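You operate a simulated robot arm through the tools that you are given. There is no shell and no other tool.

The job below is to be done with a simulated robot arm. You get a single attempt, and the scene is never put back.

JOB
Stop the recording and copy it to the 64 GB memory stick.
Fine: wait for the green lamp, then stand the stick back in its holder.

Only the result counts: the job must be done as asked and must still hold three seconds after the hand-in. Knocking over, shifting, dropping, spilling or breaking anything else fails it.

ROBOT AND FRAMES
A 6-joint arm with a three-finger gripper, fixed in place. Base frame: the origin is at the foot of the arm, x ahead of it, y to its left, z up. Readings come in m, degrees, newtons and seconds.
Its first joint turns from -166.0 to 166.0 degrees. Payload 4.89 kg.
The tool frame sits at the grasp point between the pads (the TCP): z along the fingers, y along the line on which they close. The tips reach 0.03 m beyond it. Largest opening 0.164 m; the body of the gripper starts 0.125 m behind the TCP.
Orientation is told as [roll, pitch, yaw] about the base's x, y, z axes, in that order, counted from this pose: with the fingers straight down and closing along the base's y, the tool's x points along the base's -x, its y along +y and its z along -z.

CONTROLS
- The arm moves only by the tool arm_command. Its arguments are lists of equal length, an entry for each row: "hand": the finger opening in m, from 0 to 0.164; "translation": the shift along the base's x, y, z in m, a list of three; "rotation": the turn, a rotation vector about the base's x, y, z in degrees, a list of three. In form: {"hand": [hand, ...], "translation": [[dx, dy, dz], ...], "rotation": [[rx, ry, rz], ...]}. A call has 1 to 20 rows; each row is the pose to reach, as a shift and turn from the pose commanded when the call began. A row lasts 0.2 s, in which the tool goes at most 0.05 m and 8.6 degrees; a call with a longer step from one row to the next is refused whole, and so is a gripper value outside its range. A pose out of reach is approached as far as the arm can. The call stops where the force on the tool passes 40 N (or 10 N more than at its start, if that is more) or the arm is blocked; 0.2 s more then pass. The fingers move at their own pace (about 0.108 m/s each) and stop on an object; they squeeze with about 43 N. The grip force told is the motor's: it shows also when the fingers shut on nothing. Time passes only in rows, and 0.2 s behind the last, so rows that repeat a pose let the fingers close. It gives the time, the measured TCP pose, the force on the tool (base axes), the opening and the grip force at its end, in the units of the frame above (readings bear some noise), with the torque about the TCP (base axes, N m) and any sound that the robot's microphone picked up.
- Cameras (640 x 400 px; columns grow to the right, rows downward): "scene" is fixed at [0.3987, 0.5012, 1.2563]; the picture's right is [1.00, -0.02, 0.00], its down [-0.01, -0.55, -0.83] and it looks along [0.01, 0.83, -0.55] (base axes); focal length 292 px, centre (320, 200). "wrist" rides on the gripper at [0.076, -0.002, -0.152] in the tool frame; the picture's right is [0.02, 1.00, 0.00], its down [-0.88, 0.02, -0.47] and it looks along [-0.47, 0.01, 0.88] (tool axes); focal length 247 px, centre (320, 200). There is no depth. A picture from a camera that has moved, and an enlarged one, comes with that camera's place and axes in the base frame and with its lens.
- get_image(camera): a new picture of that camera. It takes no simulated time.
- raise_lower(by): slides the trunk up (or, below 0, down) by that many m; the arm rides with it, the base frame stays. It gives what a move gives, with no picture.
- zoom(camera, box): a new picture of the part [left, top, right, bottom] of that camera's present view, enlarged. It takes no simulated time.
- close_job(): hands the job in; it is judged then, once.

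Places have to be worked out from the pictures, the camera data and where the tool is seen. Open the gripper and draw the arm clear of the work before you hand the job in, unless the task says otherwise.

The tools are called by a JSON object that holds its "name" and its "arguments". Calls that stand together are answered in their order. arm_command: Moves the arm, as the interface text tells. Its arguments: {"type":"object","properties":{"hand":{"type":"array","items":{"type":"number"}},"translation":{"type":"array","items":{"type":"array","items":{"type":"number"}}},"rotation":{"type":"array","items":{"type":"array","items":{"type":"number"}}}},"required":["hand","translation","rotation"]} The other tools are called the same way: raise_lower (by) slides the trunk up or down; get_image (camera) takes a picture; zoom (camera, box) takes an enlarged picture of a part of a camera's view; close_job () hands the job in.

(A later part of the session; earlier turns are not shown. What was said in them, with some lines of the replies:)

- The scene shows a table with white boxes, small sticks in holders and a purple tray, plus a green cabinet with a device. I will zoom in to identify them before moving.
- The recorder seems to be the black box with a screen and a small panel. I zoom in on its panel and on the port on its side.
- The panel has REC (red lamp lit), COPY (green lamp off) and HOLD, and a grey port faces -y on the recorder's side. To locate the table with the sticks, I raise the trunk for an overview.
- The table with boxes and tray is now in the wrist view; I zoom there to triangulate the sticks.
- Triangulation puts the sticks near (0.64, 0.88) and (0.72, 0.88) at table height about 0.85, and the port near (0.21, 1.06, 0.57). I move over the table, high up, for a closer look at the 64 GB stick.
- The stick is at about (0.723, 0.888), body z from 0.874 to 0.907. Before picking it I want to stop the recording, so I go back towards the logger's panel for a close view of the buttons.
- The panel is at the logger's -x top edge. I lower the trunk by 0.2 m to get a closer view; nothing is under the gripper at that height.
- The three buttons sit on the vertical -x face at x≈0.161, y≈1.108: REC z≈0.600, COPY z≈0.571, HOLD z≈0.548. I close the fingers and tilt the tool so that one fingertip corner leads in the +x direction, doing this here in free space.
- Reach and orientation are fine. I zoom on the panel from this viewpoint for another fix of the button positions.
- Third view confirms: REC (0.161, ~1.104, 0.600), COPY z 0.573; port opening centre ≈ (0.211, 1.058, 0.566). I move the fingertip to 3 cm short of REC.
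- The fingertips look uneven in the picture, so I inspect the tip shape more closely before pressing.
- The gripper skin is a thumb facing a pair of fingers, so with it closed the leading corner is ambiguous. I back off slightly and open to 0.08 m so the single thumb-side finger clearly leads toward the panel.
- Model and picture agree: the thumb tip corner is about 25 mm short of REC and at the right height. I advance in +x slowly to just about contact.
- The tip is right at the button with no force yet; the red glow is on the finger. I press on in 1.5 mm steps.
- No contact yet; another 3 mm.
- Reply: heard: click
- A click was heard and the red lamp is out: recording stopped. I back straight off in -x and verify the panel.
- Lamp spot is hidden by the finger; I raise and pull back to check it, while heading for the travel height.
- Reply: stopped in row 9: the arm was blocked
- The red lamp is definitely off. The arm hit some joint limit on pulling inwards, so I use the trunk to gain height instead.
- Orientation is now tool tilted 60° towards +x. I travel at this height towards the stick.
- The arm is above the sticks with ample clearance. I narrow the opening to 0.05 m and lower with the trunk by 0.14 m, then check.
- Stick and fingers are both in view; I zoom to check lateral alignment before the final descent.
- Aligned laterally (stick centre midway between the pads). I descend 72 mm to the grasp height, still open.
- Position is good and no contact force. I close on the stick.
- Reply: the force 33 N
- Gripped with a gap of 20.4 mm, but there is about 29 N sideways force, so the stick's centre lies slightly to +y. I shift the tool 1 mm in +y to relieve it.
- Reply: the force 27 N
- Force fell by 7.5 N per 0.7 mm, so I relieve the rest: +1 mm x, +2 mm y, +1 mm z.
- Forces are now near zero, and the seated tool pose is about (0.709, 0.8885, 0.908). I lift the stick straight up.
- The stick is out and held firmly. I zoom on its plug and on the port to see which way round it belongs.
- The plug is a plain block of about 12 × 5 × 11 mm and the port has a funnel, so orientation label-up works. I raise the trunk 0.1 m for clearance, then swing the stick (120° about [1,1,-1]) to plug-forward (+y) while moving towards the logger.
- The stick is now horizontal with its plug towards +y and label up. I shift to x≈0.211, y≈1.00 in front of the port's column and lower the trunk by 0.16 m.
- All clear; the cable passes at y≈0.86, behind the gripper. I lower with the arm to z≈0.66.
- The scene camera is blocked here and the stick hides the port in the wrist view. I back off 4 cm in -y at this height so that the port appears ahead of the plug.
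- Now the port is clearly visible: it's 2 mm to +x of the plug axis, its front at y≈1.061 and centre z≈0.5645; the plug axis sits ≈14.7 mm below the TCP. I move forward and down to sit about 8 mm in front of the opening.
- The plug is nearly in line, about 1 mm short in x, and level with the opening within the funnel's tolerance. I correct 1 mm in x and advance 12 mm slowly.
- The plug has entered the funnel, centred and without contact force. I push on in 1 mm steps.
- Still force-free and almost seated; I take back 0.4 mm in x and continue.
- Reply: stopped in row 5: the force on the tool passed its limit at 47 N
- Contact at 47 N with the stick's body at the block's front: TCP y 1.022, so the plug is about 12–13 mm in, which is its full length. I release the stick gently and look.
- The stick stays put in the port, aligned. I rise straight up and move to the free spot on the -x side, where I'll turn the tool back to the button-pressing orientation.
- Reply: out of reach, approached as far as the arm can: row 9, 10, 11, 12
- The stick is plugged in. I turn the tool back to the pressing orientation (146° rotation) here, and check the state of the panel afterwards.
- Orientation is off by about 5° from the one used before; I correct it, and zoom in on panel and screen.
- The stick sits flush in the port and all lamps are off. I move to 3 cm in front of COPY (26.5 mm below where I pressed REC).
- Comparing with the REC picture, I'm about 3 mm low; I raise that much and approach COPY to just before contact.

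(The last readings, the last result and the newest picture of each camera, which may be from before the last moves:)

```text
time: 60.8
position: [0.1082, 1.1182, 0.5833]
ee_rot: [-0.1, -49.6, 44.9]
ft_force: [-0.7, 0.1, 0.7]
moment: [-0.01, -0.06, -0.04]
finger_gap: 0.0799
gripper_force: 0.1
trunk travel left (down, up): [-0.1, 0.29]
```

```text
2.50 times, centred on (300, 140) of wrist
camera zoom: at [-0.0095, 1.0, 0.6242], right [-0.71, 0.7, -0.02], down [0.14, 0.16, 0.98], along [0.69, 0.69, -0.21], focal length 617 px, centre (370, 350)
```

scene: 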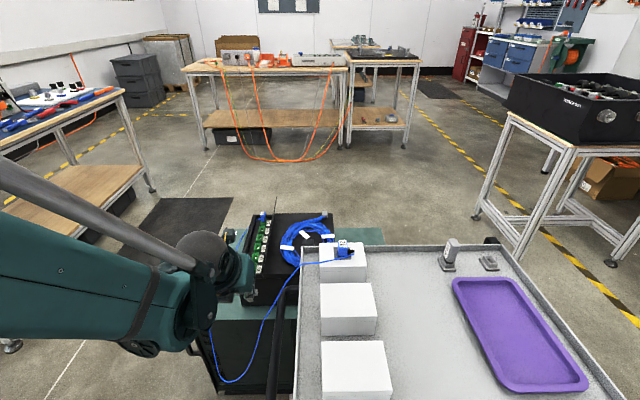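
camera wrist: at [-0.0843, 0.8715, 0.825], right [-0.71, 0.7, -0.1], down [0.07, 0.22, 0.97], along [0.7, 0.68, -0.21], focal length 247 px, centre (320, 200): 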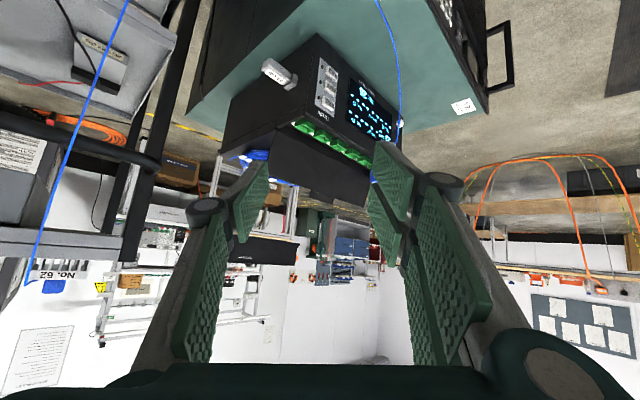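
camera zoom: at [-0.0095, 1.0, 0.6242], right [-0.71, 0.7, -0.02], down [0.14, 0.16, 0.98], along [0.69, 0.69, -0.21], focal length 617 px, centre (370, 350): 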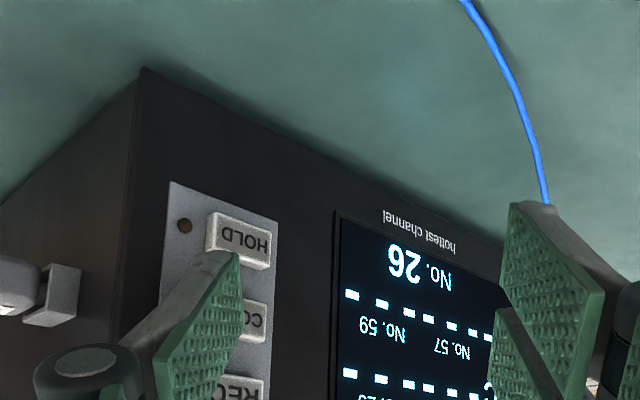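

Alignment matches the REC press. I push on in 1 mm steps.

{"name": "arm_command", "arguments": {"hand": [0.08, 0.08], "translation": [[0.001, 0, 0], [0.002, 0, 0]], "rotation": [[0, 0, 0], [0, 0, 0]]}}

```text
time: 61.4
position: [0.1098, 1.1193, 0.584]
ee_rot: [0.0, -49.5, 44.8]
ft_force: [-2.8, 0.3, 0.4]
moment: [-0.03, -0.04, -0.03]
finger_gap: 0.0797
gripper_force: 0.0
trunk travel left (down, up): [-0.1, 0.29]
heard: click
```

A click was heard with 2.8 N; I back off in -x and look at the lamps.

{"name": "arm_command", "arguments": {"hand": [0.08, 0.08, 0.08], "translation": [[-0.006, 0, 0], [-0.03, 0, 0], [-0.06, 0, 0.01]], "rotation": [[0, 0, 0], [0, 0, 0], [0, 0, 0]]}}

{"name": "zoom", "arguments": {"camera": "wrist", "box": [180, 60, 420, 220]}}

```text
time: 62.2
position: [0.0514, 1.118, 0.5924]
ee_rot: [-0.2, -49.5, 44.7]
ft_force: [0.6, -0.5, -0.8]
moment: [-0.02, 0.1, 0.09]
finger_gap: 0.0798
gripper_force: 0.1
trunk travel left (down, up): [-0.1, 0.29]
```

```text
2.50 times, centred on (300, 140) of wrist
camera zoom: at [-0.0657, 1.0009, 0.6331], right [-0.71, 0.7, -0.02], down [0.14, 0.16, 0.98], along [0.69, 0.69, -0.21], focal length 617 px, centre (370, 350)
```

zoom: 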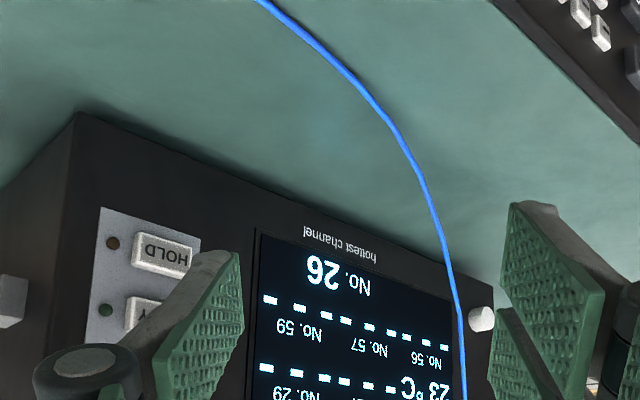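

The COPY lamp isn't clearly lit yet. I move up a bit for a free view and let time pass.

{"name": "arm_command", "arguments": {"hand": [0.08, 0.08, 0.08, 0.08, 0.08], "translation": [[-0.01, -0.03, 0.04], [-0.02, -0.06, 0.08], [-0.02, -0.09, 0.12], [-0.02, -0.12, 0.16], [-0.02, -0.13, 0.19]], "rotation": [[0, 0, 0], [0, 0, 0], [0, 0, 0], [0, 0, 0], [0, 0, 0]]}}

{"name": "zoom", "arguments": {"camera": "wrist", "box": [230, 20, 410, 160]}}

{"name": "zoom", "arguments": {"camera": "wrist", "box": [240, 30, 340, 130]}}

```text
refused: row 1 steps farther than a row can; nothing moved
```

```text
2.86 times, centred on (320, 90) of wrist
camera zoom: at [-0.0657, 1.0009, 0.6331], right [-0.71, 0.7, -0.02], down [0.14, 0.16, 0.98], along [0.69, 0.69, -0.21], focal length 706 px, centre (320, 514)
```

zoom: 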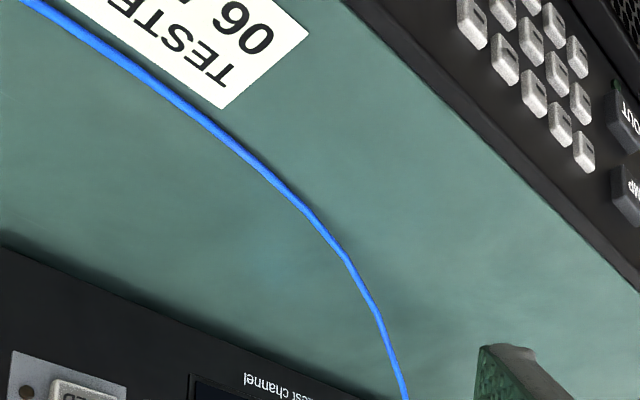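

```text
4.00 times, centred on (290, 80) of wrist
camera zoom: at [-0.0657, 1.0009, 0.6331], right [-0.71, 0.7, -0.02], down [0.14, 0.16, 0.98], along [0.69, 0.69, -0.21], focal length 988 px, centre (440, 680)
```

zoom: 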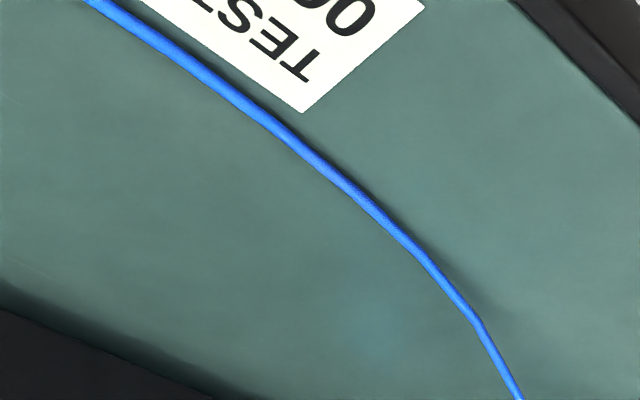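

The step was slightly too long; I repeat with smaller rows.

{"name": "arm_command", "arguments": {"hand": [0.08, 0.08, 0.08, 0.08, 0.08, 0.08], "translation": [[-0.005, -0.022, 0.033], [-0.01, -0.044, 0.066], [-0.015, -0.066, 0.099], [-0.02, -0.088, 0.132], [-0.02, -0.11, 0.165], [-0.02, -0.13, 0.192]], "rotation": [[0, 0, 0], [0, 0, 0], [0, 0, 0], [0, 0, 0], [0, 0, 0], [0, 0, 0]]}}

{"name": "zoom", "arguments": {"camera": "wrist", "box": [230, 20, 410, 160]}}

{"name": "zoom", "arguments": {"camera": "wrist", "box": [240, 30, 340, 130]}}

```text
time: 63.6
position: [0.0288, 0.9879, 0.7849]
ee_rot: [-0.1, -49.5, 44.8]
ft_force: [-0.5, 0.8, -2.3]
moment: [-0.03, -0.17, -0.16]
finger_gap: 0.0801
gripper_force: 0.0
trunk travel left (down, up): [-0.1, 0.29]
```

```text
2.86 times, centred on (320, 90) of wrist
camera zoom: at [-0.0889, 0.8708, 0.826], right [-0.71, 0.7, -0.02], down [0.14, 0.16, 0.98], along [0.69, 0.69, -0.21], focal length 706 px, centre (320, 514)
```

zoom: 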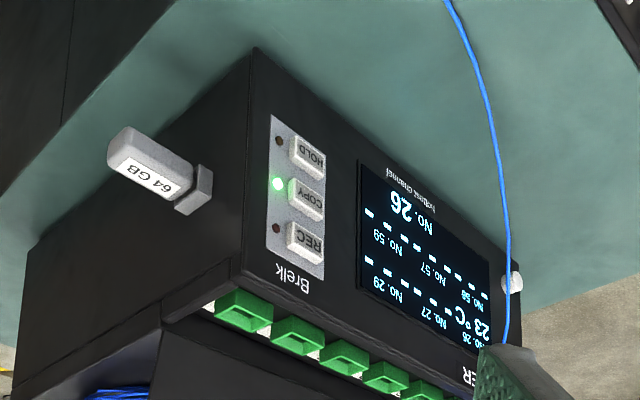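

```text
4.00 times, centred on (290, 80) of wrist
camera zoom: at [-0.0889, 0.8708, 0.826], right [-0.71, 0.7, -0.02], down [0.14, 0.16, 0.98], along [0.69, 0.69, -0.21], focal length 988 px, centre (440, 680)
```

zoom: 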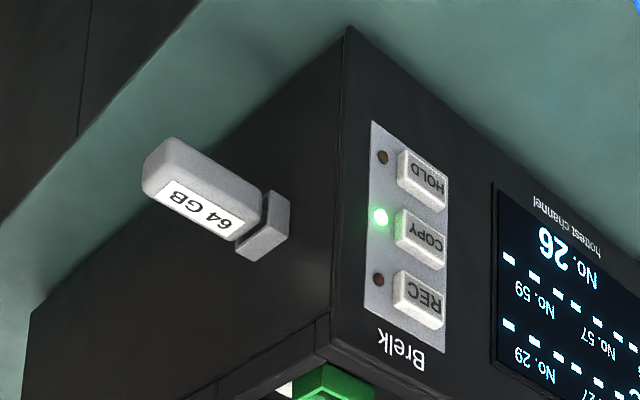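

The green lamp is lit. To be sure it's steady and not blinking while copying, I sample it several more times.

{"name": "arm_command", "arguments": {"hand": [0.08], "translation": [[0, 0, 0]], "rotation": [[0, 0, 0]]}}

{"name": "zoom", "arguments": {"camera": "wrist", "box": [280, 50, 320, 90]}}

{"name": "arm_command", "arguments": {"hand": [0.08, 0.08], "translation": [[0, 0, 0], [0, 0, 0]], "rotation": [[0, 0, 0], [0, 0, 0]]}}

{"name": "zoom", "arguments": {"camera": "wrist", "box": [280, 50, 320, 90]}}

{"name": "arm_command", "arguments": {"hand": [0.08, 0.08, 0.08, 0.08], "translation": [[0, 0, 0], [0, 0, 0], [0, 0, 0], [0, 0, 0]], "rotation": [[0, 0, 0], [0, 0, 0], [0, 0, 0], [0, 0, 0]]}}

{"name": "zoom", "arguments": {"camera": "wrist", "box": [280, 50, 320, 90]}}

```text
time: 64.0
position: [0.0288, 0.988, 0.7852]
ee_rot: [-0.2, -49.6, 44.8]
ft_force: [-0.5, 0.0, 0.1]
moment: [0.05, 0.02, -0.03]
finger_gap: 0.0797
gripper_force: 0.0
trunk travel left (down, up): [-0.1, 0.29]
```

```text
10.00 times, centred on (300, 70) of wrist
camera zoom: at [-0.0888, 0.8704, 0.8266], right [-0.71, 0.7, -0.02], down [0.14, 0.16, 0.98], along [0.69, 0.69, -0.21], focal length 2470 px, centre (520, 1500)
```

zoom: 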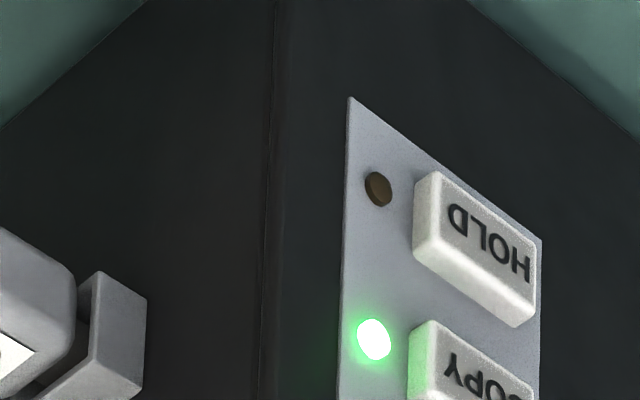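

```text
time: 64.6
position: [0.0294, 0.9879, 0.7849]
ee_rot: [-0.2, -49.6, 44.7]
ft_force: [-1.2, 0.3, -0.6]
moment: [0.04, 0.0, 0.01]
finger_gap: 0.0798
gripper_force: 0.0
trunk travel left (down, up): [-0.1, 0.29]
```

```text
10.00 times, centred on (300, 70) of wrist
camera zoom: at [-0.0888, 0.8706, 0.8264], right [-0.71, 0.7, -0.02], down [0.14, 0.16, 0.98], along [0.69, 0.69, -0.21], focal length 2470 px, centre (520, 1500)
```

zoom: 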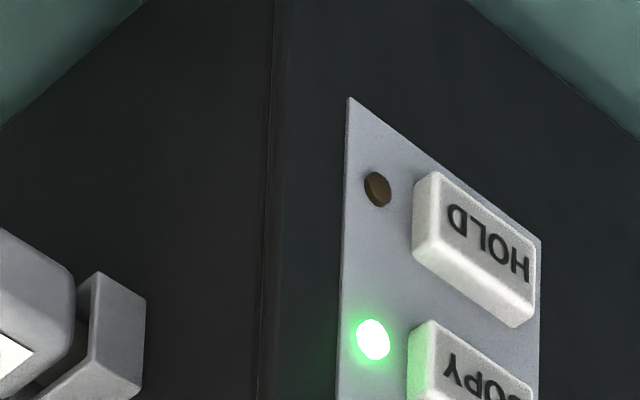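

```text
time: 65.6
position: [0.0291, 0.9873, 0.7853]
ee_rot: [-0.1, -49.6, 44.8]
ft_force: [0.8, 0.6, -0.4]
moment: [0.01, -0.01, 0.01]
finger_gap: 0.0801
gripper_force: 0.1
trunk travel left (down, up): [-0.1, 0.29]
```

```text
10.00 times, centred on (300, 70) of wrist
camera zoom: at [-0.0887, 0.8706, 0.8263], right [-0.71, 0.7, -0.02], down [0.14, 0.16, 0.98], along [0.69, 0.69, -0.21], focal length 2470 px, centre (520, 1500)
```

zoom: 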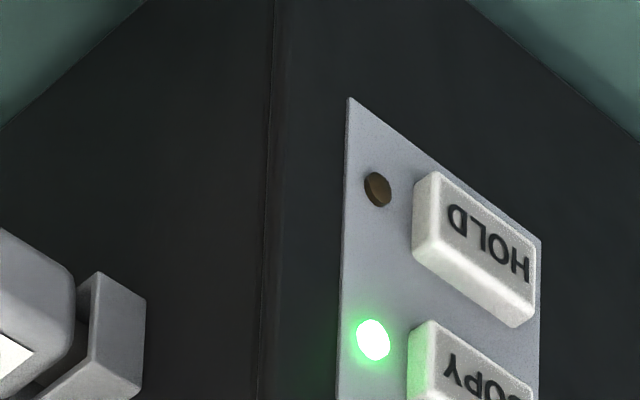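

The green lamp is steadily lit: copy done. I swing the tool back to the plug orientation while returning above the stick.

{"name": "arm_command", "arguments": {"hand": [0.08, 0.08, 0.08, 0.08, 0.08, 0.08, 0.08, 0.08, 0.08, 0.08, 0.08, 0.08, 0.05, 0.05, 0.05, 0.05, 0.05, 0.05, 0.05], "translation": [[0.0103, 0.0019, 0], [0.0206, 0.0038, 0], [0.0308, 0.0057, 0], [0.0411, 0.0076, 0], [0.0514, 0.0094, 0], [0.0617, 0.0113, 0], [0.0719, 0.0132, 0], [0.0822, 0.0151, 0], [0.0925, 0.017, 0], [0.1028, 0.0189, 0], [0.1131, 0.0208, 0], [0.1233, 0.0227, 0], [0.1336, 0.0246, 0], [0.1439, 0.0264, 0], [0.1542, 0.0283, 0], [0.1644, 0.0302, 0], [0.1747, 0.0321, 0], [0.185, 0.034, 0], [0.185, 0.034, 0]], "rotation": [[2.08, 5.03, -6.0], [4.17, 10.07, -12.0], [6.25, 15.1, -18.0], [8.34, 20.13, -24.0], [10.42, 25.17, -30.0], [12.51, 30.2, -36.0], [14.59, 35.24, -42.0], [16.68, 40.27, -48.0], [18.76, 45.3, -54.0], [20.85, 50.34, -60.0], [22.93, 55.37, -66.0], [25.02, 60.4, -72.0], [27.1, 65.44, -78.0], [29.19, 70.47, -84.0], [31.27, 75.5, -90.0], [33.36, 80.54, -96.0], [35.44, 85.57, -102.0], [37.52, 90.6, -108.0], [37.52, 90.6, -108.0]]}}

{"name": "get_image", "arguments": {"camera": "wrist"}}

```text
time: 69.6
position: [0.2161, 1.022, 0.7869]
ee_rot: [-0.4, 30.5, -90.2]
ft_force: [-1.4, 0.2, -0.3]
moment: [0.02, -0.05, -0.06]
finger_gap: 0.0499
gripper_force: 0.1
trunk travel left (down, up): [-0.1, 0.29]
```

```text
taken
camera wrist: at [0.2145, 1.0106, 0.9563], right [1.0, 0.02, 0.0], down [0.02, -1.0, -0.04], along [0.0, 0.04, -1.0], focal length 247 px, centre (320, 200)
```

wrist: 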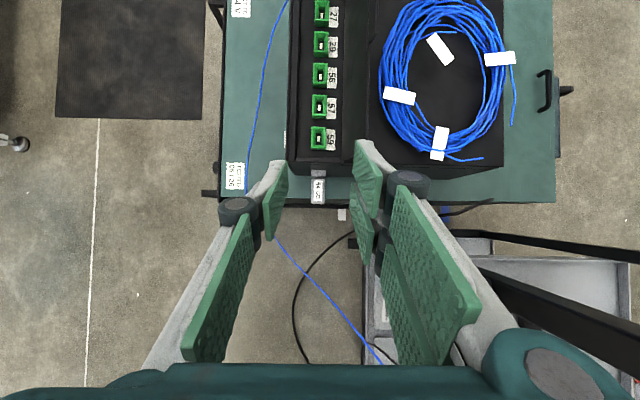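

Back above the stick. I trim the small orientation error and descend to about 4 cm above the grasp height to check alignment.

{"name": "arm_command", "arguments": {"hand": [0.05, 0.05, 0.05, 0.05, 0.05, 0.05, 0.05], "translation": [[-0.0008, 0, -0.03], [-0.0008, 0, -0.06], [-0.0008, 0, -0.09], [-0.0008, 0, -0.12], [-0.0008, 0, -0.15], [-0.0008, 0, -0.166], [-0.0008, 0, -0.166]], "rotation": [[-0.5, -0.3, 0], [-0.5, -0.3, 0], [-0.5, -0.3, 0], [-0.5, -0.3, 0], [-0.5, -0.3, 0], [-0.5, -0.3, 0], [-0.5, -0.3, 0]]}}

{"name": "zoom", "arguments": {"camera": "wrist", "box": [280, 85, 370, 205]}}

```text
time: 71.2
position: [0.214, 1.0225, 0.6194]
ee_rot: [-0.1, 29.9, -90.0]
ft_force: [0.5, 0.3, -0.6]
moment: [-0.03, 0.0, 0.02]
finger_gap: 0.0498
gripper_force: 0.0
trunk travel left (down, up): [-0.1, 0.29]
```

```text
3.33 times, centred on (325, 145) of wrist
camera zoom: at [0.2115, 1.012, 0.7906], right [1.0, 0.02, 0.01], down [0.02, -1.0, -0.03], along [0.01, 0.03, -1.0], focal length 823 px, centre (303, 383)
```

zoom: 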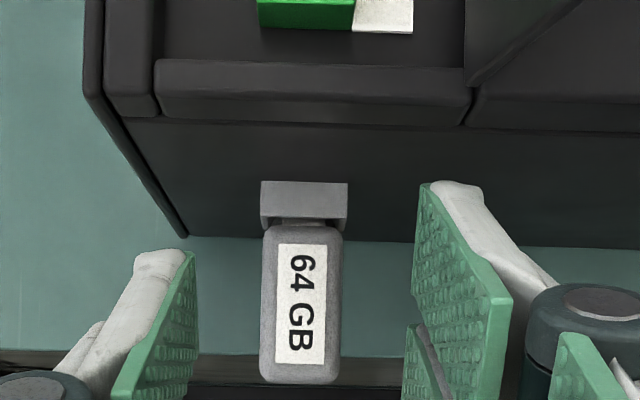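

Well aligned. I descend the last 40 mm with open fingers.

{"name": "arm_command", "arguments": {"hand": [0.05, 0.05, 0.05], "translation": [[0, -0.0003, -0.02], [0, -0.0003, -0.0395], [0, -0.0003, -0.0395]], "rotation": [[0, 0, 0], [0, 0, 0], [0, 0, 0]]}}

{"name": "zoom", "arguments": {"camera": "wrist", "box": [280, 85, 370, 205]}}

```text
time: 72.0
position: [0.2137, 1.0224, 0.5809]
ee_rot: [0.0, 29.9, -89.9]
ft_force: [-0.1, 0.5, 0.7]
moment: [-0.01, -0.01, 0.04]
finger_gap: 0.05
gripper_force: 0.0
trunk travel left (down, up): [-0.1, 0.29]
```

```text
3.33 times, centred on (325, 145) of wrist
camera zoom: at [0.2118, 1.0127, 0.7516], right [1.0, 0.02, 0.01], down [0.02, -1.0, -0.03], along [0.01, 0.03, -1.0], focal length 823 px, centre (303, 383)
```

zoom: 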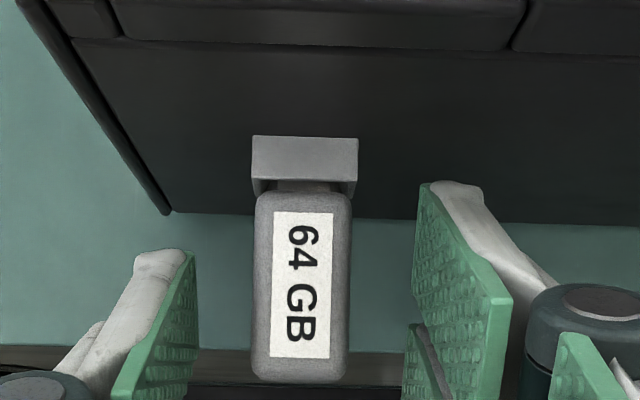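

The view is 9 px lower than at release, i.e. the tool is about 2 mm too far in +y. I correct that and then close.

{"name": "arm_command", "arguments": {"hand": [0.05, 0.04, 0.03, 0.02, 0.0, 0.0, 0.0], "translation": [[0, -0.0018, 0], [0, -0.0018, 0], [0, -0.0018, 0], [0, -0.0018, 0], [0, -0.0018, 0], [0, -0.0018, 0], [0, -0.0018, 0]], "rotation": [[0, 0, 0], [0, 0, 0], [0, 0, 0], [0, 0, 0], [0, 0, 0], [0, 0, 0], [0, 0, 0]]}}

{"name": "zoom", "arguments": {"camera": "wrist", "box": [280, 85, 370, 205]}}

```text
time: 73.6
position: [0.2142, 1.0203, 0.5809]
ee_rot: [0.0, 29.9, -90.1]
ft_force: [-7.3, -0.4, -2.4]
moment: [0.0, 0.3, -0.35]
finger_gap: 0.0208
gripper_force: 43.0
trunk travel left (down, up): [-0.1, 0.29]
```

```text
3.33 times, centred on (325, 145) of wrist
camera zoom: at [0.2114, 1.0112, 0.7514], right [1.0, 0.02, 0.01], down [0.02, -1.0, -0.03], along [0.01, 0.03, -1.0], focal length 823 px, centre (303, 383)
```

zoom: 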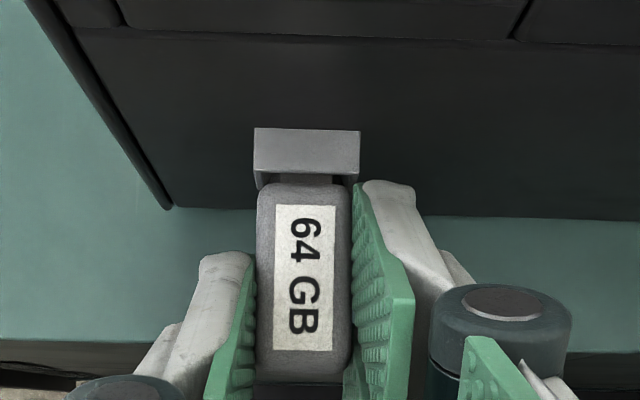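

Gripped with only 7 N sideways; I relieve 0.6 mm in x and pull the stick straight out in -y.

{"name": "arm_command", "arguments": {"hand": [0, 0, 0, 0, 0, 0, 0], "translation": [[-0.0006, 0, 0], [-0.0006, -0.003, 0], [-0.0006, -0.006, 0], [-0.0006, -0.01, 0], [-0.0006, -0.015, 0], [-0.0006, -0.022, 0], [-0.0006, -0.022, 0]], "rotation": [[0, 0, 0], [0, 0, 0], [0, 0, 0], [0, 0, 0], [0, 0, 0], [0, 0, 0], [0, 0, 0]]}}

{"name": "zoom", "arguments": {"camera": "wrist", "box": [270, 70, 370, 210]}}

```text
time: 75.2
position: [0.2149, 0.9978, 0.5798]
ee_rot: [0.0, 29.9, -90.0]
ft_force: [-0.3, -0.3, -0.2]
moment: [0.03, -0.02, 0.03]
finger_gap: 0.0205
gripper_force: 42.8
trunk travel left (down, up): [-0.1, 0.29]
```

```text
2.86 times, centred on (320, 140) of wrist
camera zoom: at [0.2118, 0.9882, 0.7507], right [1.0, 0.02, 0.01], down [0.02, -1.0, -0.03], along [0.01, 0.03, -1.0], focal length 706 px, centre (320, 371)
```

zoom: 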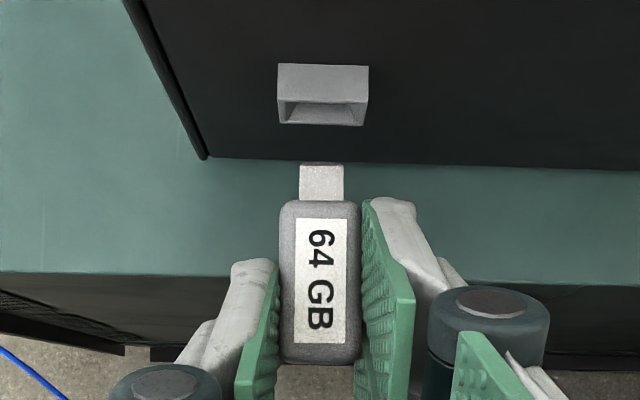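

The stick is out and unchanged in the grip. I raise straight up with the arm, then the trunk.

{"name": "arm_command", "arguments": {"hand": [0, 0, 0, 0, 0, 0, 0, 0, 0, 0], "translation": [[0, 0, 0.03], [0, 0, 0.07], [0, 0, 0.11], [0, 0, 0.15], [0, 0, 0.19], [0, 0, 0.23], [0, 0, 0.27], [0, 0, 0.31], [0, 0, 0.35], [0, 0, 0.37]], "rotation": [[0, 0, 0], [0, 0, 0], [0, 0, 0], [0, 0, 0], [0, 0, 0], [0, 0, 0], [0, 0, 0], [0, 0, 0], [0, 0, 0], [0, 0, 0]]}}

{"name": "raise_lower", "arguments": {"by": 0.16}}

```text
time: 77.4
position: [0.2127, 0.9967, 0.9493]
ee_rot: [-0.1, 29.9, -90.0]
ft_force: [0.4, 0.5, -1.2]
moment: [-0.07, 0.01, -0.02]
finger_gap: 0.0209
gripper_force: 42.9
trunk travel left (down, up): [-0.1, 0.29]
```

```text
time: 79.2
position: [0.2144, 0.9958, 1.1079]
ee_rot: [0.1, 29.9, -90.1]
ft_force: [-0.3, 0.2, -0.4]
moment: [0.01, 0.01, 0.0]
finger_gap: 0.0206
gripper_force: 42.5
trunk travel left (down, up): [-0.26, 0.13]
```

I retrace the earlier path: shift, then the inverse 120° rotation while travelling back above the holder.

{"name": "arm_command", "arguments": {"hand": [0, 0], "translation": [[0.0175, -0.0385, 0], [0.035, -0.077, 0]], "rotation": [[0, 0, 0], [0, 0, 0]]}}

{"name": "arm_command", "arguments": {"hand": [0, 0, 0, 0, 0, 0, 0, 0, 0, 0, 0, 0, 0, 0, 0, 0], "translation": [[0.031, -0.002, 0], [0.062, -0.004, 0], [0.093, -0.006, 0], [0.124, -0.008, 0], [0.155, -0.01, 0], [0.186, -0.012, 0], [0.217, -0.014, 0], [0.248, -0.016, 0], [0.279, -0.018, 0], [0.31, -0.02, 0], [0.341, -0.022, 0], [0.372, -0.024, 0], [0.403, -0.026, 0], [0.434, -0.028, 0], [0.46, -0.03, 0], [0.46, -0.03, 0]], "rotation": [[-4.62, -4.62, 4.62], [-9.24, -9.24, 9.24], [-13.86, -13.86, 13.86], [-18.47, -18.47, 18.47], [-23.09, -23.09, 23.09], [-27.71, -27.71, 27.71], [-32.33, -32.33, 32.33], [-36.95, -36.95, 36.95], [-41.57, -41.57, 41.57], [-46.19, -46.19, 46.19], [-50.81, -50.81, 50.81], [-55.42, -55.42, 55.42], [-60.04, -60.04, 60.04], [-64.66, -64.66, 64.66], [-69.28, -69.28, 69.28], [-69.28, -69.28, 69.28]]}}

{"name": "get_image", "arguments": {"camera": "scene"}}

{"name": "get_image", "arguments": {"camera": "wrist"}}

```text
time: 79.8
position: [0.2491, 0.9178, 1.1082]
ee_rot: [0.0, 29.8, -89.9]
ft_force: [-0.1, 0.8, 0.0]
moment: [-0.11, -0.16, -0.06]
finger_gap: 0.0207
gripper_force: 43.1
trunk travel left (down, up): [-0.26, 0.13]
```

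```text
time: 83.2
position: [0.7092, 0.8888, 1.1097]
ee_rot: [-0.3, -60.1, 0.2]
ft_force: [0.6, 0.5, -0.8]
moment: [0.0, 0.0, 0.02]
finger_gap: 0.0206
gripper_force: 43.3
trunk travel left (down, up): [-0.26, 0.13]
```

```text
taken
```

scene: 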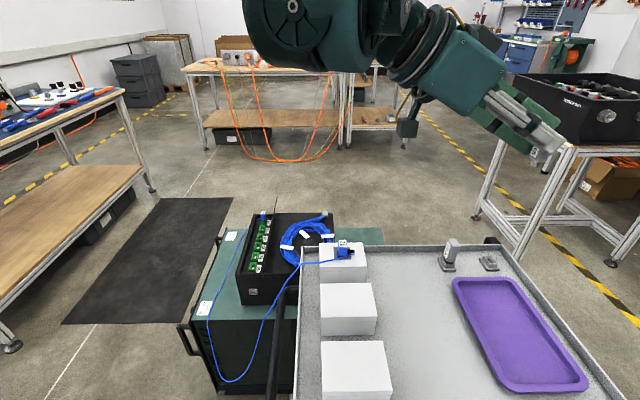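

```text
taken
camera wrist: at [0.5379, 0.8865, 1.1197], right [-0.01, 1.0, -0.02], down [0.03, 0.02, 1.0], along [1.0, 0.01, -0.03], focal length 247 px, centre (320, 200)
```

wrist: 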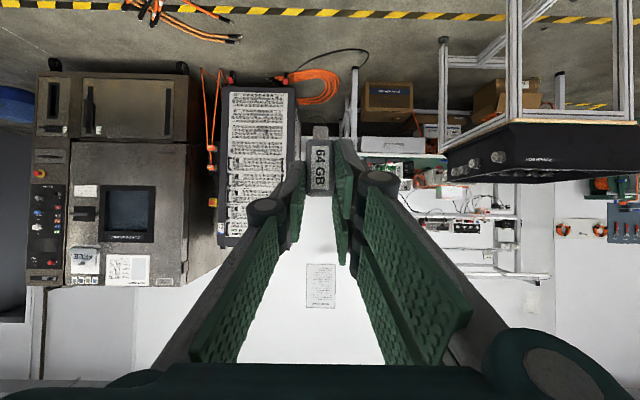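

Back above the table with the stick upright. I lower the trunk by 0.1 m and then the arm to z≈0.965 to compare plug and holder slot in the pictures.

{"name": "raise_lower", "arguments": {"by": -0.1}}

{"name": "arm_command", "arguments": {"hand": [0, 0, 0], "translation": [[-0.0003, 0.0008, -0.02], [-0.0003, 0.0008, -0.042], [-0.0003, 0.0008, -0.042]], "rotation": [[0, 0, 0], [0, 0, 0], [0, 0, 0]]}}

{"name": "zoom", "arguments": {"camera": "wrist", "box": [270, 40, 370, 200]}}

{"name": "zoom", "arguments": {"camera": "scene", "box": [455, 210, 525, 280]}}

```text
time: 84.5
position: [0.7076, 0.8876, 1.0105]
ee_rot: [-0.1, -60.1, 0.2]
ft_force: [0.0, 0.7, 0.0]
moment: [-0.02, 0.03, 0.0]
finger_gap: 0.0206
gripper_force: 43.5
trunk travel left (down, up): [-0.16, 0.23]
```

```text
time: 85.3
position: [0.7086, 0.89, 0.9678]
ee_rot: [-0.1, -60.1, 0.2]
ft_force: [-0.1, -0.6, 0.0]
moment: [0.01, 0.02, -0.04]
finger_gap: 0.0205
gripper_force: 43.3
trunk travel left (down, up): [-0.16, 0.23]
```

```text
2.50 times, centred on (320, 120) of wrist
camera zoom: at [0.5371, 0.8881, 0.9775], right [-0.01, 1.0, -0.02], down [0.03, 0.02, 1.0], along [1.0, 0.01, -0.03], focal length 617 px, centre (320, 400)
```

zoom: 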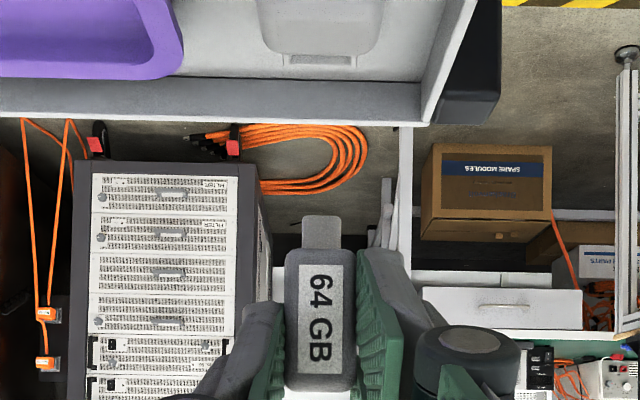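

```text
5.71 times, centred on (490, 245) of scene
camera zoom: at [0.3987, 0.5012, 1.2563], right [1.0, -0.02, 0.0], down [-0.01, -0.55, -0.83], along [0.01, 0.83, -0.55], focal length 1667 px, centre (-651, -57)
```

zoom: 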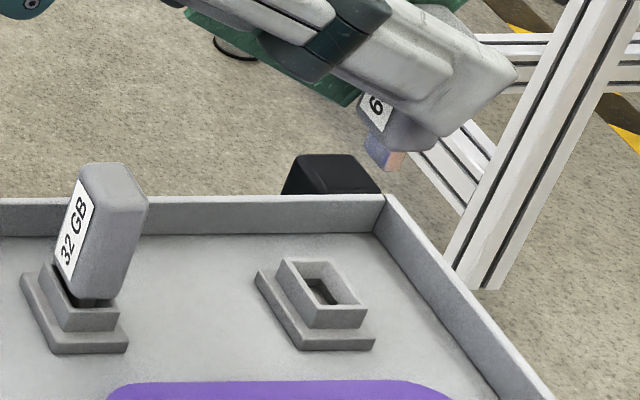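

I zoom more closely to compare the plug's and slot's columns in the wrist view.

{"name": "zoom", "arguments": {"camera": "wrist", "box": [295, 40, 345, 90]}}

{"name": "zoom", "arguments": {"camera": "wrist", "box": [295, 90, 345, 160]}}

{"name": "zoom", "arguments": {"camera": "scene", "box": [495, 220, 530, 275]}}

```text
8.00 times, centred on (320, 65) of wrist
camera zoom: at [0.5371, 0.8881, 0.9775], right [-0.01, 1.0, -0.02], down [0.03, 0.02, 1.0], along [1.0, 0.01, -0.03], focal length 1976 px, centre (320, 1280)
```

zoom: 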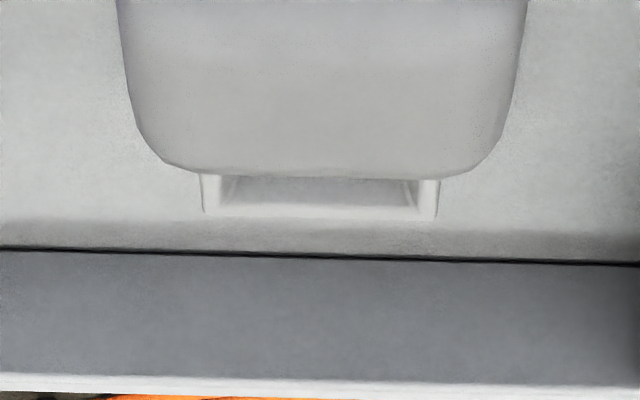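

```text
5.71 times, centred on (320, 125) of wrist
camera zoom: at [0.5371, 0.8881, 0.9775], right [-0.01, 1.0, -0.02], down [0.03, 0.02, 1.0], along [1.0, 0.01, -0.03], focal length 1411 px, centre (320, 629)
```

zoom: 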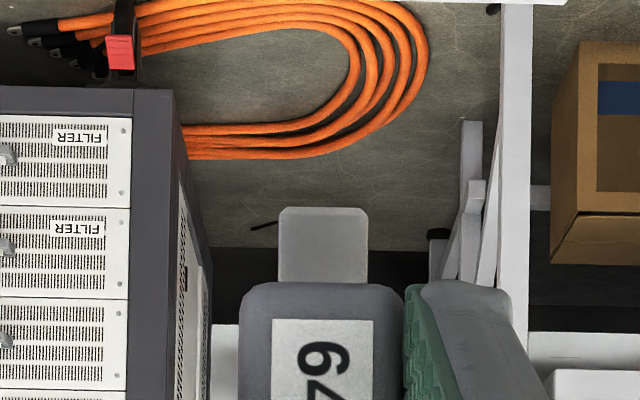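

```text
7.27 times, centred on (512, 248) of scene
camera zoom: at [0.3987, 0.5012, 1.2563], right [1.0, -0.02, 0.0], down [-0.01, -0.55, -0.83], along [0.01, 0.83, -0.55], focal length 2121 px, centre (-1080, -146)
```

zoom: 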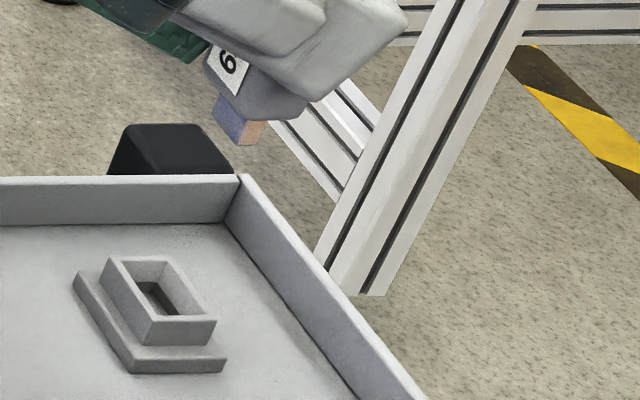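

The slot is about 1.4 mm towards -y and 2.3 mm towards -x from the plug's present line. I correct both and descend until the tip is just above the rim.

{"name": "arm_command", "arguments": {"hand": [0, 0, 0, 0, 0], "translation": [[-0.0023, -0.0014, 0], [-0.0023, -0.0014, -0.015], [-0.0023, -0.0014, -0.03], [-0.0023, -0.0014, -0.042], [-0.0023, -0.0014, -0.042]], "rotation": [[0, 0, 0], [0, 0, 0], [0, 0, 0], [0, 0, 0], [0, 0, 0]]}}

{"name": "zoom", "arguments": {"camera": "scene", "box": [465, 230, 525, 280]}}

{"name": "zoom", "arguments": {"camera": "wrist", "box": [270, 40, 370, 200]}}

```text
time: 86.5
position: [0.7049, 0.8875, 0.9258]
ee_rot: [-0.1, -60.1, 0.1]
ft_force: [0.0, 0.1, 0.6]
moment: [0.0, -0.05, -0.03]
finger_gap: 0.0206
gripper_force: 43.3
trunk travel left (down, up): [-0.16, 0.23]
```

```text
8.00 times, centred on (495, 255) of scene
camera zoom: at [0.3987, 0.5012, 1.2563], right [1.0, -0.02, 0.0], down [-0.01, -0.55, -0.83], along [0.01, 0.83, -0.55], focal length 2334 px, centre (-1080, -240)
```

zoom: 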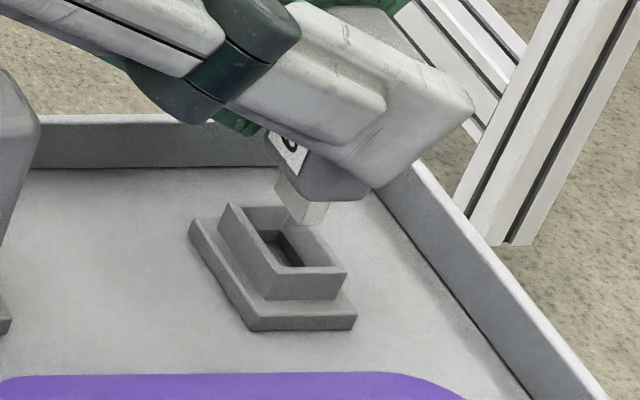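

```text
2.50 times, centred on (320, 120) of wrist
camera zoom: at [0.5346, 0.8861, 0.9355], right [-0.01, 1.0, -0.02], down [0.03, 0.02, 1.0], along [1.0, 0.01, -0.03], focal length 617 px, centre (320, 400)
```

zoom: 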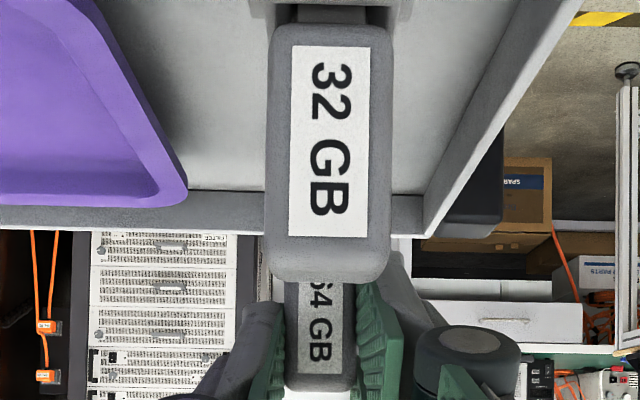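

The plug hangs right over the funnel. I descend in 2 mm steps, watching the force.

{"name": "arm_command", "arguments": {"hand": [0, 0, 0, 0, 0], "translation": [[0, 0, -0.002], [0, 0, -0.004], [0, 0, -0.006], [0, 0, -0.008], [0, 0, -0.01]], "rotation": [[0, 0, 0], [0, 0, 0], [0, 0, 0], [0, 0, 0], [0, 0, 0]]}}

{"name": "zoom", "arguments": {"camera": "scene", "box": [465, 230, 525, 280]}}

```text
time: 87.7
position: [0.7051, 0.8877, 0.9167]
ee_rot: [-0.1, -60.1, 0.1]
ft_force: [0.7, -0.4, -0.6]
moment: [0.01, -0.02, 0.02]
finger_gap: 0.0207
gripper_force: 43.0
trunk travel left (down, up): [-0.16, 0.23]
```

```text
8.00 times, centred on (495, 255) of scene
camera zoom: at [0.3987, 0.5012, 1.2563], right [1.0, -0.02, 0.0], down [-0.01, -0.55, -0.83], along [0.01, 0.83, -0.55], focal length 2334 px, centre (-1080, -240)
```

zoom: 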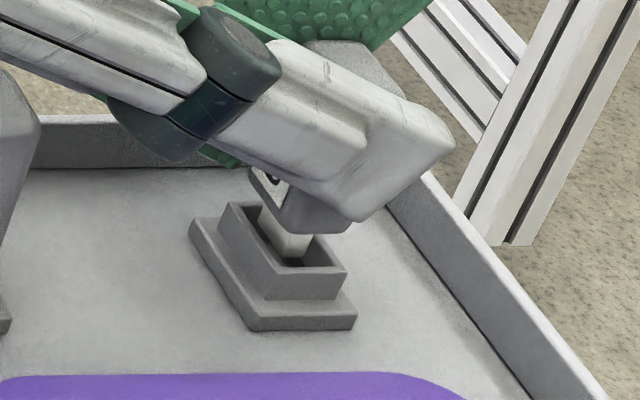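

The plug is in the funnel with no force; I continue down.

{"name": "arm_command", "arguments": {"hand": [0, 0, 0, 0], "translation": [[0, 0, -0.0015], [0, 0, -0.003], [0, 0, -0.0045], [0, 0, -0.006]], "rotation": [[0, 0, 0], [0, 0, 0], [0, 0, 0], [0, 0, 0]]}}

{"name": "zoom", "arguments": {"camera": "scene", "box": [465, 230, 525, 280]}}

```text
time: 88.7
position: [0.7054, 0.8872, 0.9108]
ee_rot: [-0.1, -60.1, 0.1]
ft_force: [7.3, 1.5, 9.1]
moment: [0.11, -0.49, -0.01]
finger_gap: 0.0204
gripper_force: 43.0
trunk travel left (down, up): [-0.16, 0.23]
```

```text
8.00 times, centred on (495, 255) of scene
camera zoom: at [0.3987, 0.5012, 1.2563], right [1.0, -0.02, 0.0], down [-0.01, -0.55, -0.83], along [0.01, 0.83, -0.55], focal length 2334 px, centre (-1080, -240)
```

zoom: 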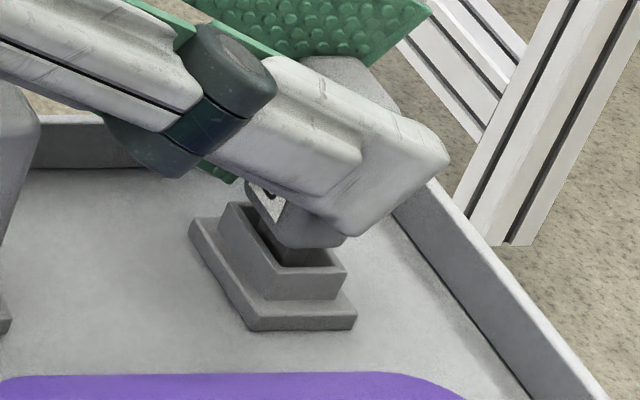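

The funnel's -x wall now pushes the tool in +x (7 N), so I shift +1 mm in x and continue down slowly.

{"name": "arm_command", "arguments": {"hand": [0, 0, 0], "translation": [[0.001, 0.0001, 0], [0.001, 0.0001, -0.001], [0.001, 0.0001, -0.002]], "rotation": [[0, 0, 0], [0, 0, 0], [0, 0, 0]]}}

```text
time: 89.5
position: [0.706, 0.8885, 0.9078]
ee_rot: [-0.1, -60.0, 0.1]
ft_force: [3.3, 1.1, 3.6]
moment: [0.1, -0.18, 0.01]
finger_gap: 0.0205
gripper_force: 42.3
trunk travel left (down, up): [-0.16, 0.23]
```

Forces dropped; it is sliding in. I go down further, 0.7 mm at a time, until it bottoms.

{"name": "arm_command", "arguments": {"hand": [0, 0, 0], "translation": [[0.0004, 0.0001, -0.0007], [0.0004, 0.0001, -0.0014], [0.0004, 0.0001, -0.002]], "rotation": [[0, 0, 0], [0, 0, 0], [0, 0, 0]]}}

{"name": "zoom", "arguments": {"camera": "scene", "box": [465, 230, 525, 280]}}

```text
time: 90.3
position: [0.705, 0.8878, 0.9069]
ee_rot: [-0.1, -60.2, 0.0]
ft_force: [-6.4, -1.4, 27.0]
moment: [0.0, -0.12, -0.03]
finger_gap: 0.0206
gripper_force: 42.7
trunk travel left (down, up): [-0.16, 0.23]
```

```text
8.00 times, centred on (495, 255) of scene
camera zoom: at [0.3987, 0.5012, 1.2563], right [1.0, -0.02, 0.0], down [-0.01, -0.55, -0.83], along [0.01, 0.83, -0.55], focal length 2334 px, centre (-1080, -240)
```

zoom: 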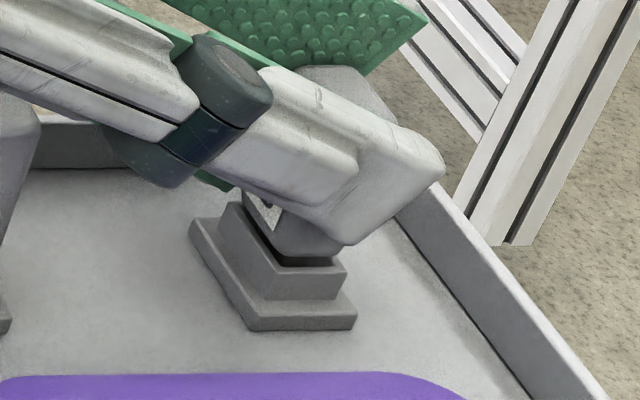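

Bottomed at 27 N, and the stick's height over the holder looks as it did originally. I relieve the load before releasing.

{"name": "arm_command", "arguments": {"hand": [0, 0], "translation": [[-0.0005, 0, 0.0018], [-0.0005, 0, 0.0018]], "rotation": [[0, 0, 0], [0, 0, 0]]}}

```text
time: 90.9
position: [0.7059, 0.8886, 0.9081]
ee_rot: [-0.1, -60.0, 0.0]
ft_force: [-1.9, 3.1, 10.7]
moment: [0.11, -0.21, 0.07]
finger_gap: 0.0209
gripper_force: 42.8
trunk travel left (down, up): [-0.16, 0.23]
```

I ease another 0.6 mm up and open the fingers.

{"name": "arm_command", "arguments": {"hand": [0.0, 0.022, 0.026, 0.035, 0.05, 0.05], "translation": [[0, 0.0002, 0.0006], [0, 0.0002, 0.0006], [0, 0.0002, 0.0006], [0, 0.0002, 0.0006], [0, 0.0002, 0.0006], [0, 0.0002, 0.0006]], "rotation": [[0, 0, 0], [0, 0, 0], [0, 0, 0], [0, 0, 0], [0, 0, 0], [0, 0, 0]]}}

{"name": "zoom", "arguments": {"camera": "scene", "box": [465, 230, 525, 280]}}

```text
time: 92.3
position: [0.7055, 0.8897, 0.909]
ee_rot: [-0.1, -60.1, 0.1]
ft_force: [-0.3, 0.0, -0.4]
moment: [0.0, -0.01, 0.0]
finger_gap: 0.0497
gripper_force: 0.0
trunk travel left (down, up): [-0.16, 0.23]
```

```text
8.00 times, centred on (495, 255) of scene
camera zoom: at [0.3987, 0.5012, 1.2563], right [1.0, -0.02, 0.0], down [-0.01, -0.55, -0.83], along [0.01, 0.83, -0.55], focal length 2334 px, centre (-1080, -240)
```

zoom: 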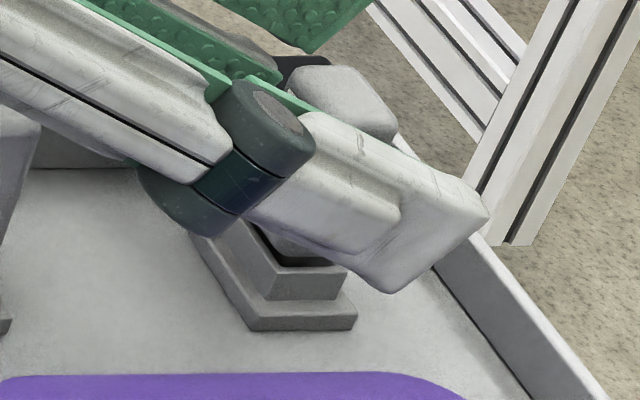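

The stick stands free in the holder. I lift the open gripper straight up, then check.

{"name": "arm_command", "arguments": {"hand": [0.05, 0.05, 0.05, 0.05, 0.05, 0.05], "translation": [[0, -0.0012, 0.01], [0, -0.0012, 0.025], [0, -0.0012, 0.045], [0, -0.0012, 0.07], [0, -0.0012, 0.1], [0, -0.0012, 0.1]], "rotation": [[0, 0, 0], [0, 0, 0], [0, 0, 0], [0, 0, 0], [0, 0, 0], [0, 0, 0]]}}

{"name": "raise_lower", "arguments": {"by": 0.12}}

{"name": "zoom", "arguments": {"camera": "scene", "box": [465, 230, 515, 280]}}

{"name": "get_image", "arguments": {"camera": "scene"}}

```text
time: 93.7
position: [0.7069, 0.8875, 1.0079]
ee_rot: [-0.2, -60.1, 0.1]
ft_force: [-0.6, -1.0, -0.3]
moment: [0.03, -0.03, 0.04]
finger_gap: 0.0501
gripper_force: 0.0
trunk travel left (down, up): [-0.16, 0.23]
```

```text
time: 95.2
position: [0.706, 0.8867, 1.1278]
ee_rot: [-0.1, -60.1, 0.1]
ft_force: [0.0, -0.3, -0.2]
moment: [-0.02, -0.03, -0.04]
finger_gap: 0.0499
gripper_force: 0.1
trunk travel left (down, up): [-0.28, 0.11]
```

```text
8.00 times, centred on (490, 255) of scene
camera zoom: at [0.3987, 0.5012, 1.2563], right [1.0, -0.02, 0.0], down [-0.01, -0.55, -0.83], along [0.01, 0.83, -0.55], focal length 2334 px, centre (-1040, -240)
```

zoom: 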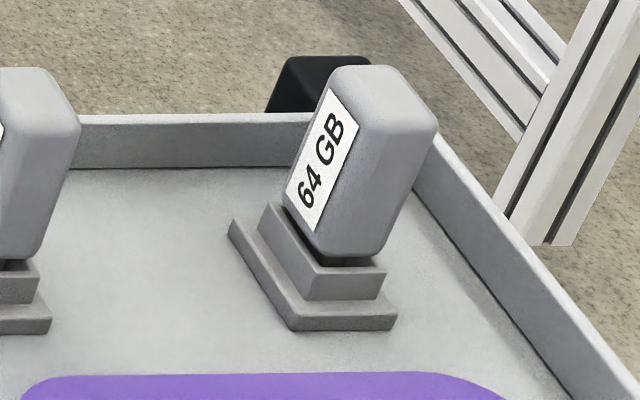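

```text
taken
```

scene: 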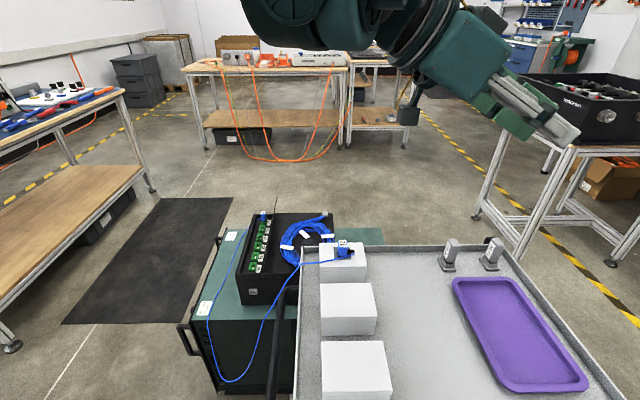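

The stick stands exactly as it did originally and nothing else has moved. I open the gripper and draw the arm away from the table.

{"name": "arm_command", "arguments": {"hand": [0.05, 0.06, 0.08, 0.1, 0.1, 0.1, 0.1, 0.1, 0.1, 0.1, 0.1, 0.1, 0.1, 0.1, 0.1], "translation": [[-0.043, 0.008, 0], [-0.086, 0.016, 0], [-0.129, 0.024, 0], [-0.172, 0.032, 0], [-0.215, 0.04, 0], [-0.258, 0.048, 0], [-0.301, 0.056, 0], [-0.344, 0.064, 0], [-0.387, 0.072, 0], [-0.43, 0.08, 0], [-0.473, 0.088, 0], [-0.516, 0.096, 0], [-0.559, 0.104, 0], [-0.602, 0.112, 0], [-0.645, 0.12, 0]], "rotation": [[0, 0, 0], [0, 0, 0], [0, 0, 0], [0, 0, 0], [0, 0, 0], [0, 0, 0], [0, 0, 0], [0, 0, 0], [0, 0, 0], [0, 0, 0], [0, 0, 0], [0, 0, 0], [0, 0, 0], [0, 0, 0], [0, 0, 0]]}}

{"name": "get_image", "arguments": {"camera": "scene"}}

{"name": "get_image", "arguments": {"camera": "wrist"}}

```text
time: 98.4
position: [0.0643, 1.0064, 1.1254]
ee_rot: [0.0, -60.2, -0.1]
ft_force: [1.5, 0.2, 1.4]
moment: [0.01, 0.11, 0.04]
finger_gap: 0.1
gripper_force: 0.1
trunk travel left (down, up): [-0.28, 0.11]
```

```text
taken
```

scene: 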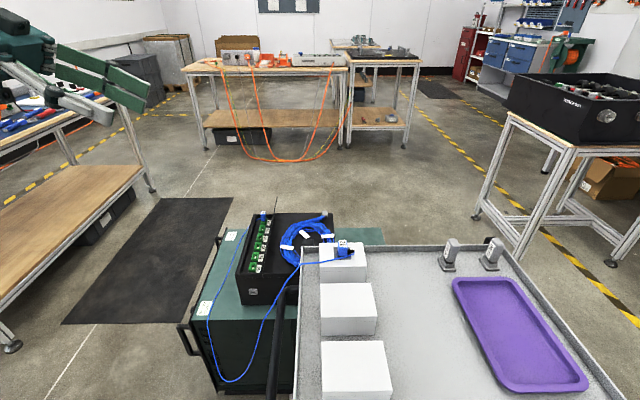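

```text
taken
camera wrist: at [-0.1072, 1.0052, 1.1357], right [-0.01, 1.0, -0.02], down [0.03, 0.02, 1.0], along [1.0, 0.01, -0.03], focal length 247 px, centre (320, 200)
```

wrist: 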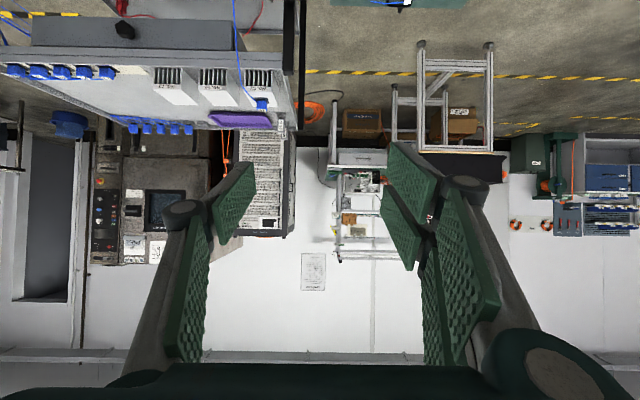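

The arm is clear and the scene matches the start. For a last check of the logger's lamps I tip the tool to vertical, in free space.

{"name": "arm_command", "arguments": {"hand": [0.1, 0.1, 0.1, 0.1, 0.1, 0.1, 0.1, 0.1], "translation": [[-0.015, -0.005, 0], [-0.03, -0.01, 0], [-0.045, -0.015, 0], [-0.06, -0.02, 0], [-0.075, -0.025, 0], [-0.09, -0.03, 0], [-0.1, -0.035, 0], [-0.1, -0.035, 0]], "rotation": [[0, 8, 0], [0, 16, 0], [0, 24, 0], [0, 32, 0], [0, 40, 0], [0, 48, 0], [0, 56, 0], [0, 60, 0]]}}

{"name": "get_image", "arguments": {"camera": "wrist"}}

{"name": "zoom", "arguments": {"camera": "wrist", "box": [340, 155, 420, 225]}}

```text
time: 100.2
position: [-0.0397, 0.9712, 1.1264]
ee_rot: [0.0, -0.1, 0.0]
ft_force: [-0.1, -0.4, 0.1]
moment: [0.01, -0.03, 0.0]
finger_gap: 0.1001
gripper_force: 0.0
trunk travel left (down, up): [-0.28, 0.11]
```

```text
taken
camera wrist: at [-0.1164, 0.9699, 1.2803], right [-0.02, 1.0, 0.0], down [0.88, 0.02, 0.47], along [0.47, 0.01, -0.88], focal length 247 px, centre (320, 200)
```

wrist: 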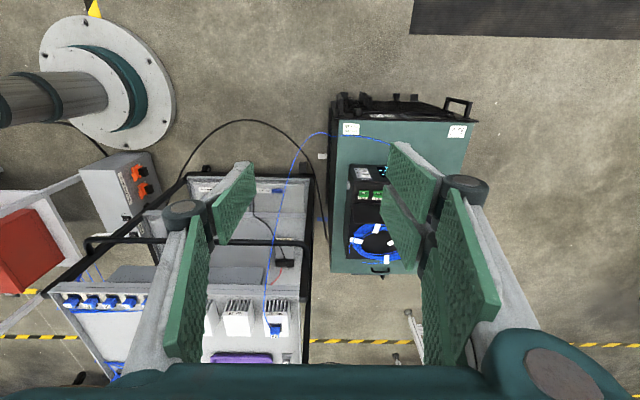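

```text
5.71 times, centred on (380, 190) of wrist
camera zoom: at [-0.1164, 0.9699, 1.2803], right [-0.02, 1.0, 0.0], down [0.88, 0.02, 0.47], along [0.47, 0.01, -0.88], focal length 1411 px, centre (-23, 257)
```

zoom: 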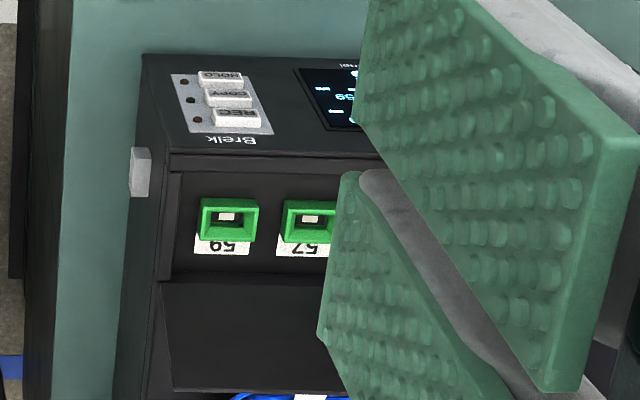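

All lamps are now dark: the red has stayed off since REC was pressed, and the green was lit steadily before I removed the stick. The stick is in its holder, the arm is clear and the gripper is open, so I hand in the job.

{"name": "close_job", "arguments": {}}

```text
The job is handed in.
```

The recording is stopped and copied to the 64 GB stick, and the stick is standing back in its holder. I've handed the job in.

- **Recording:** I pressed REC; it clicked and the red lamp went out and stayed out.
- **Copy:** I plugged the 64 GB stick into the logger's side port and pressed COPY, which clicked. The green lamp came on within about two seconds. I checked it several times over two seconds and it stayed lit. I pulled the stick about 10 seconds after the lamp came on, and the lamp was off when I last looked, after the stick was out. I had no way to read the stick itself, so the green lamp is the only evidence that the copy finished.
- **Stick:** In the camera view it stands in its holder as it did at the start.
- **Surroundings:** In the final pictures nothing else appears to have moved. The arm is clear of the work and the gripper is open.
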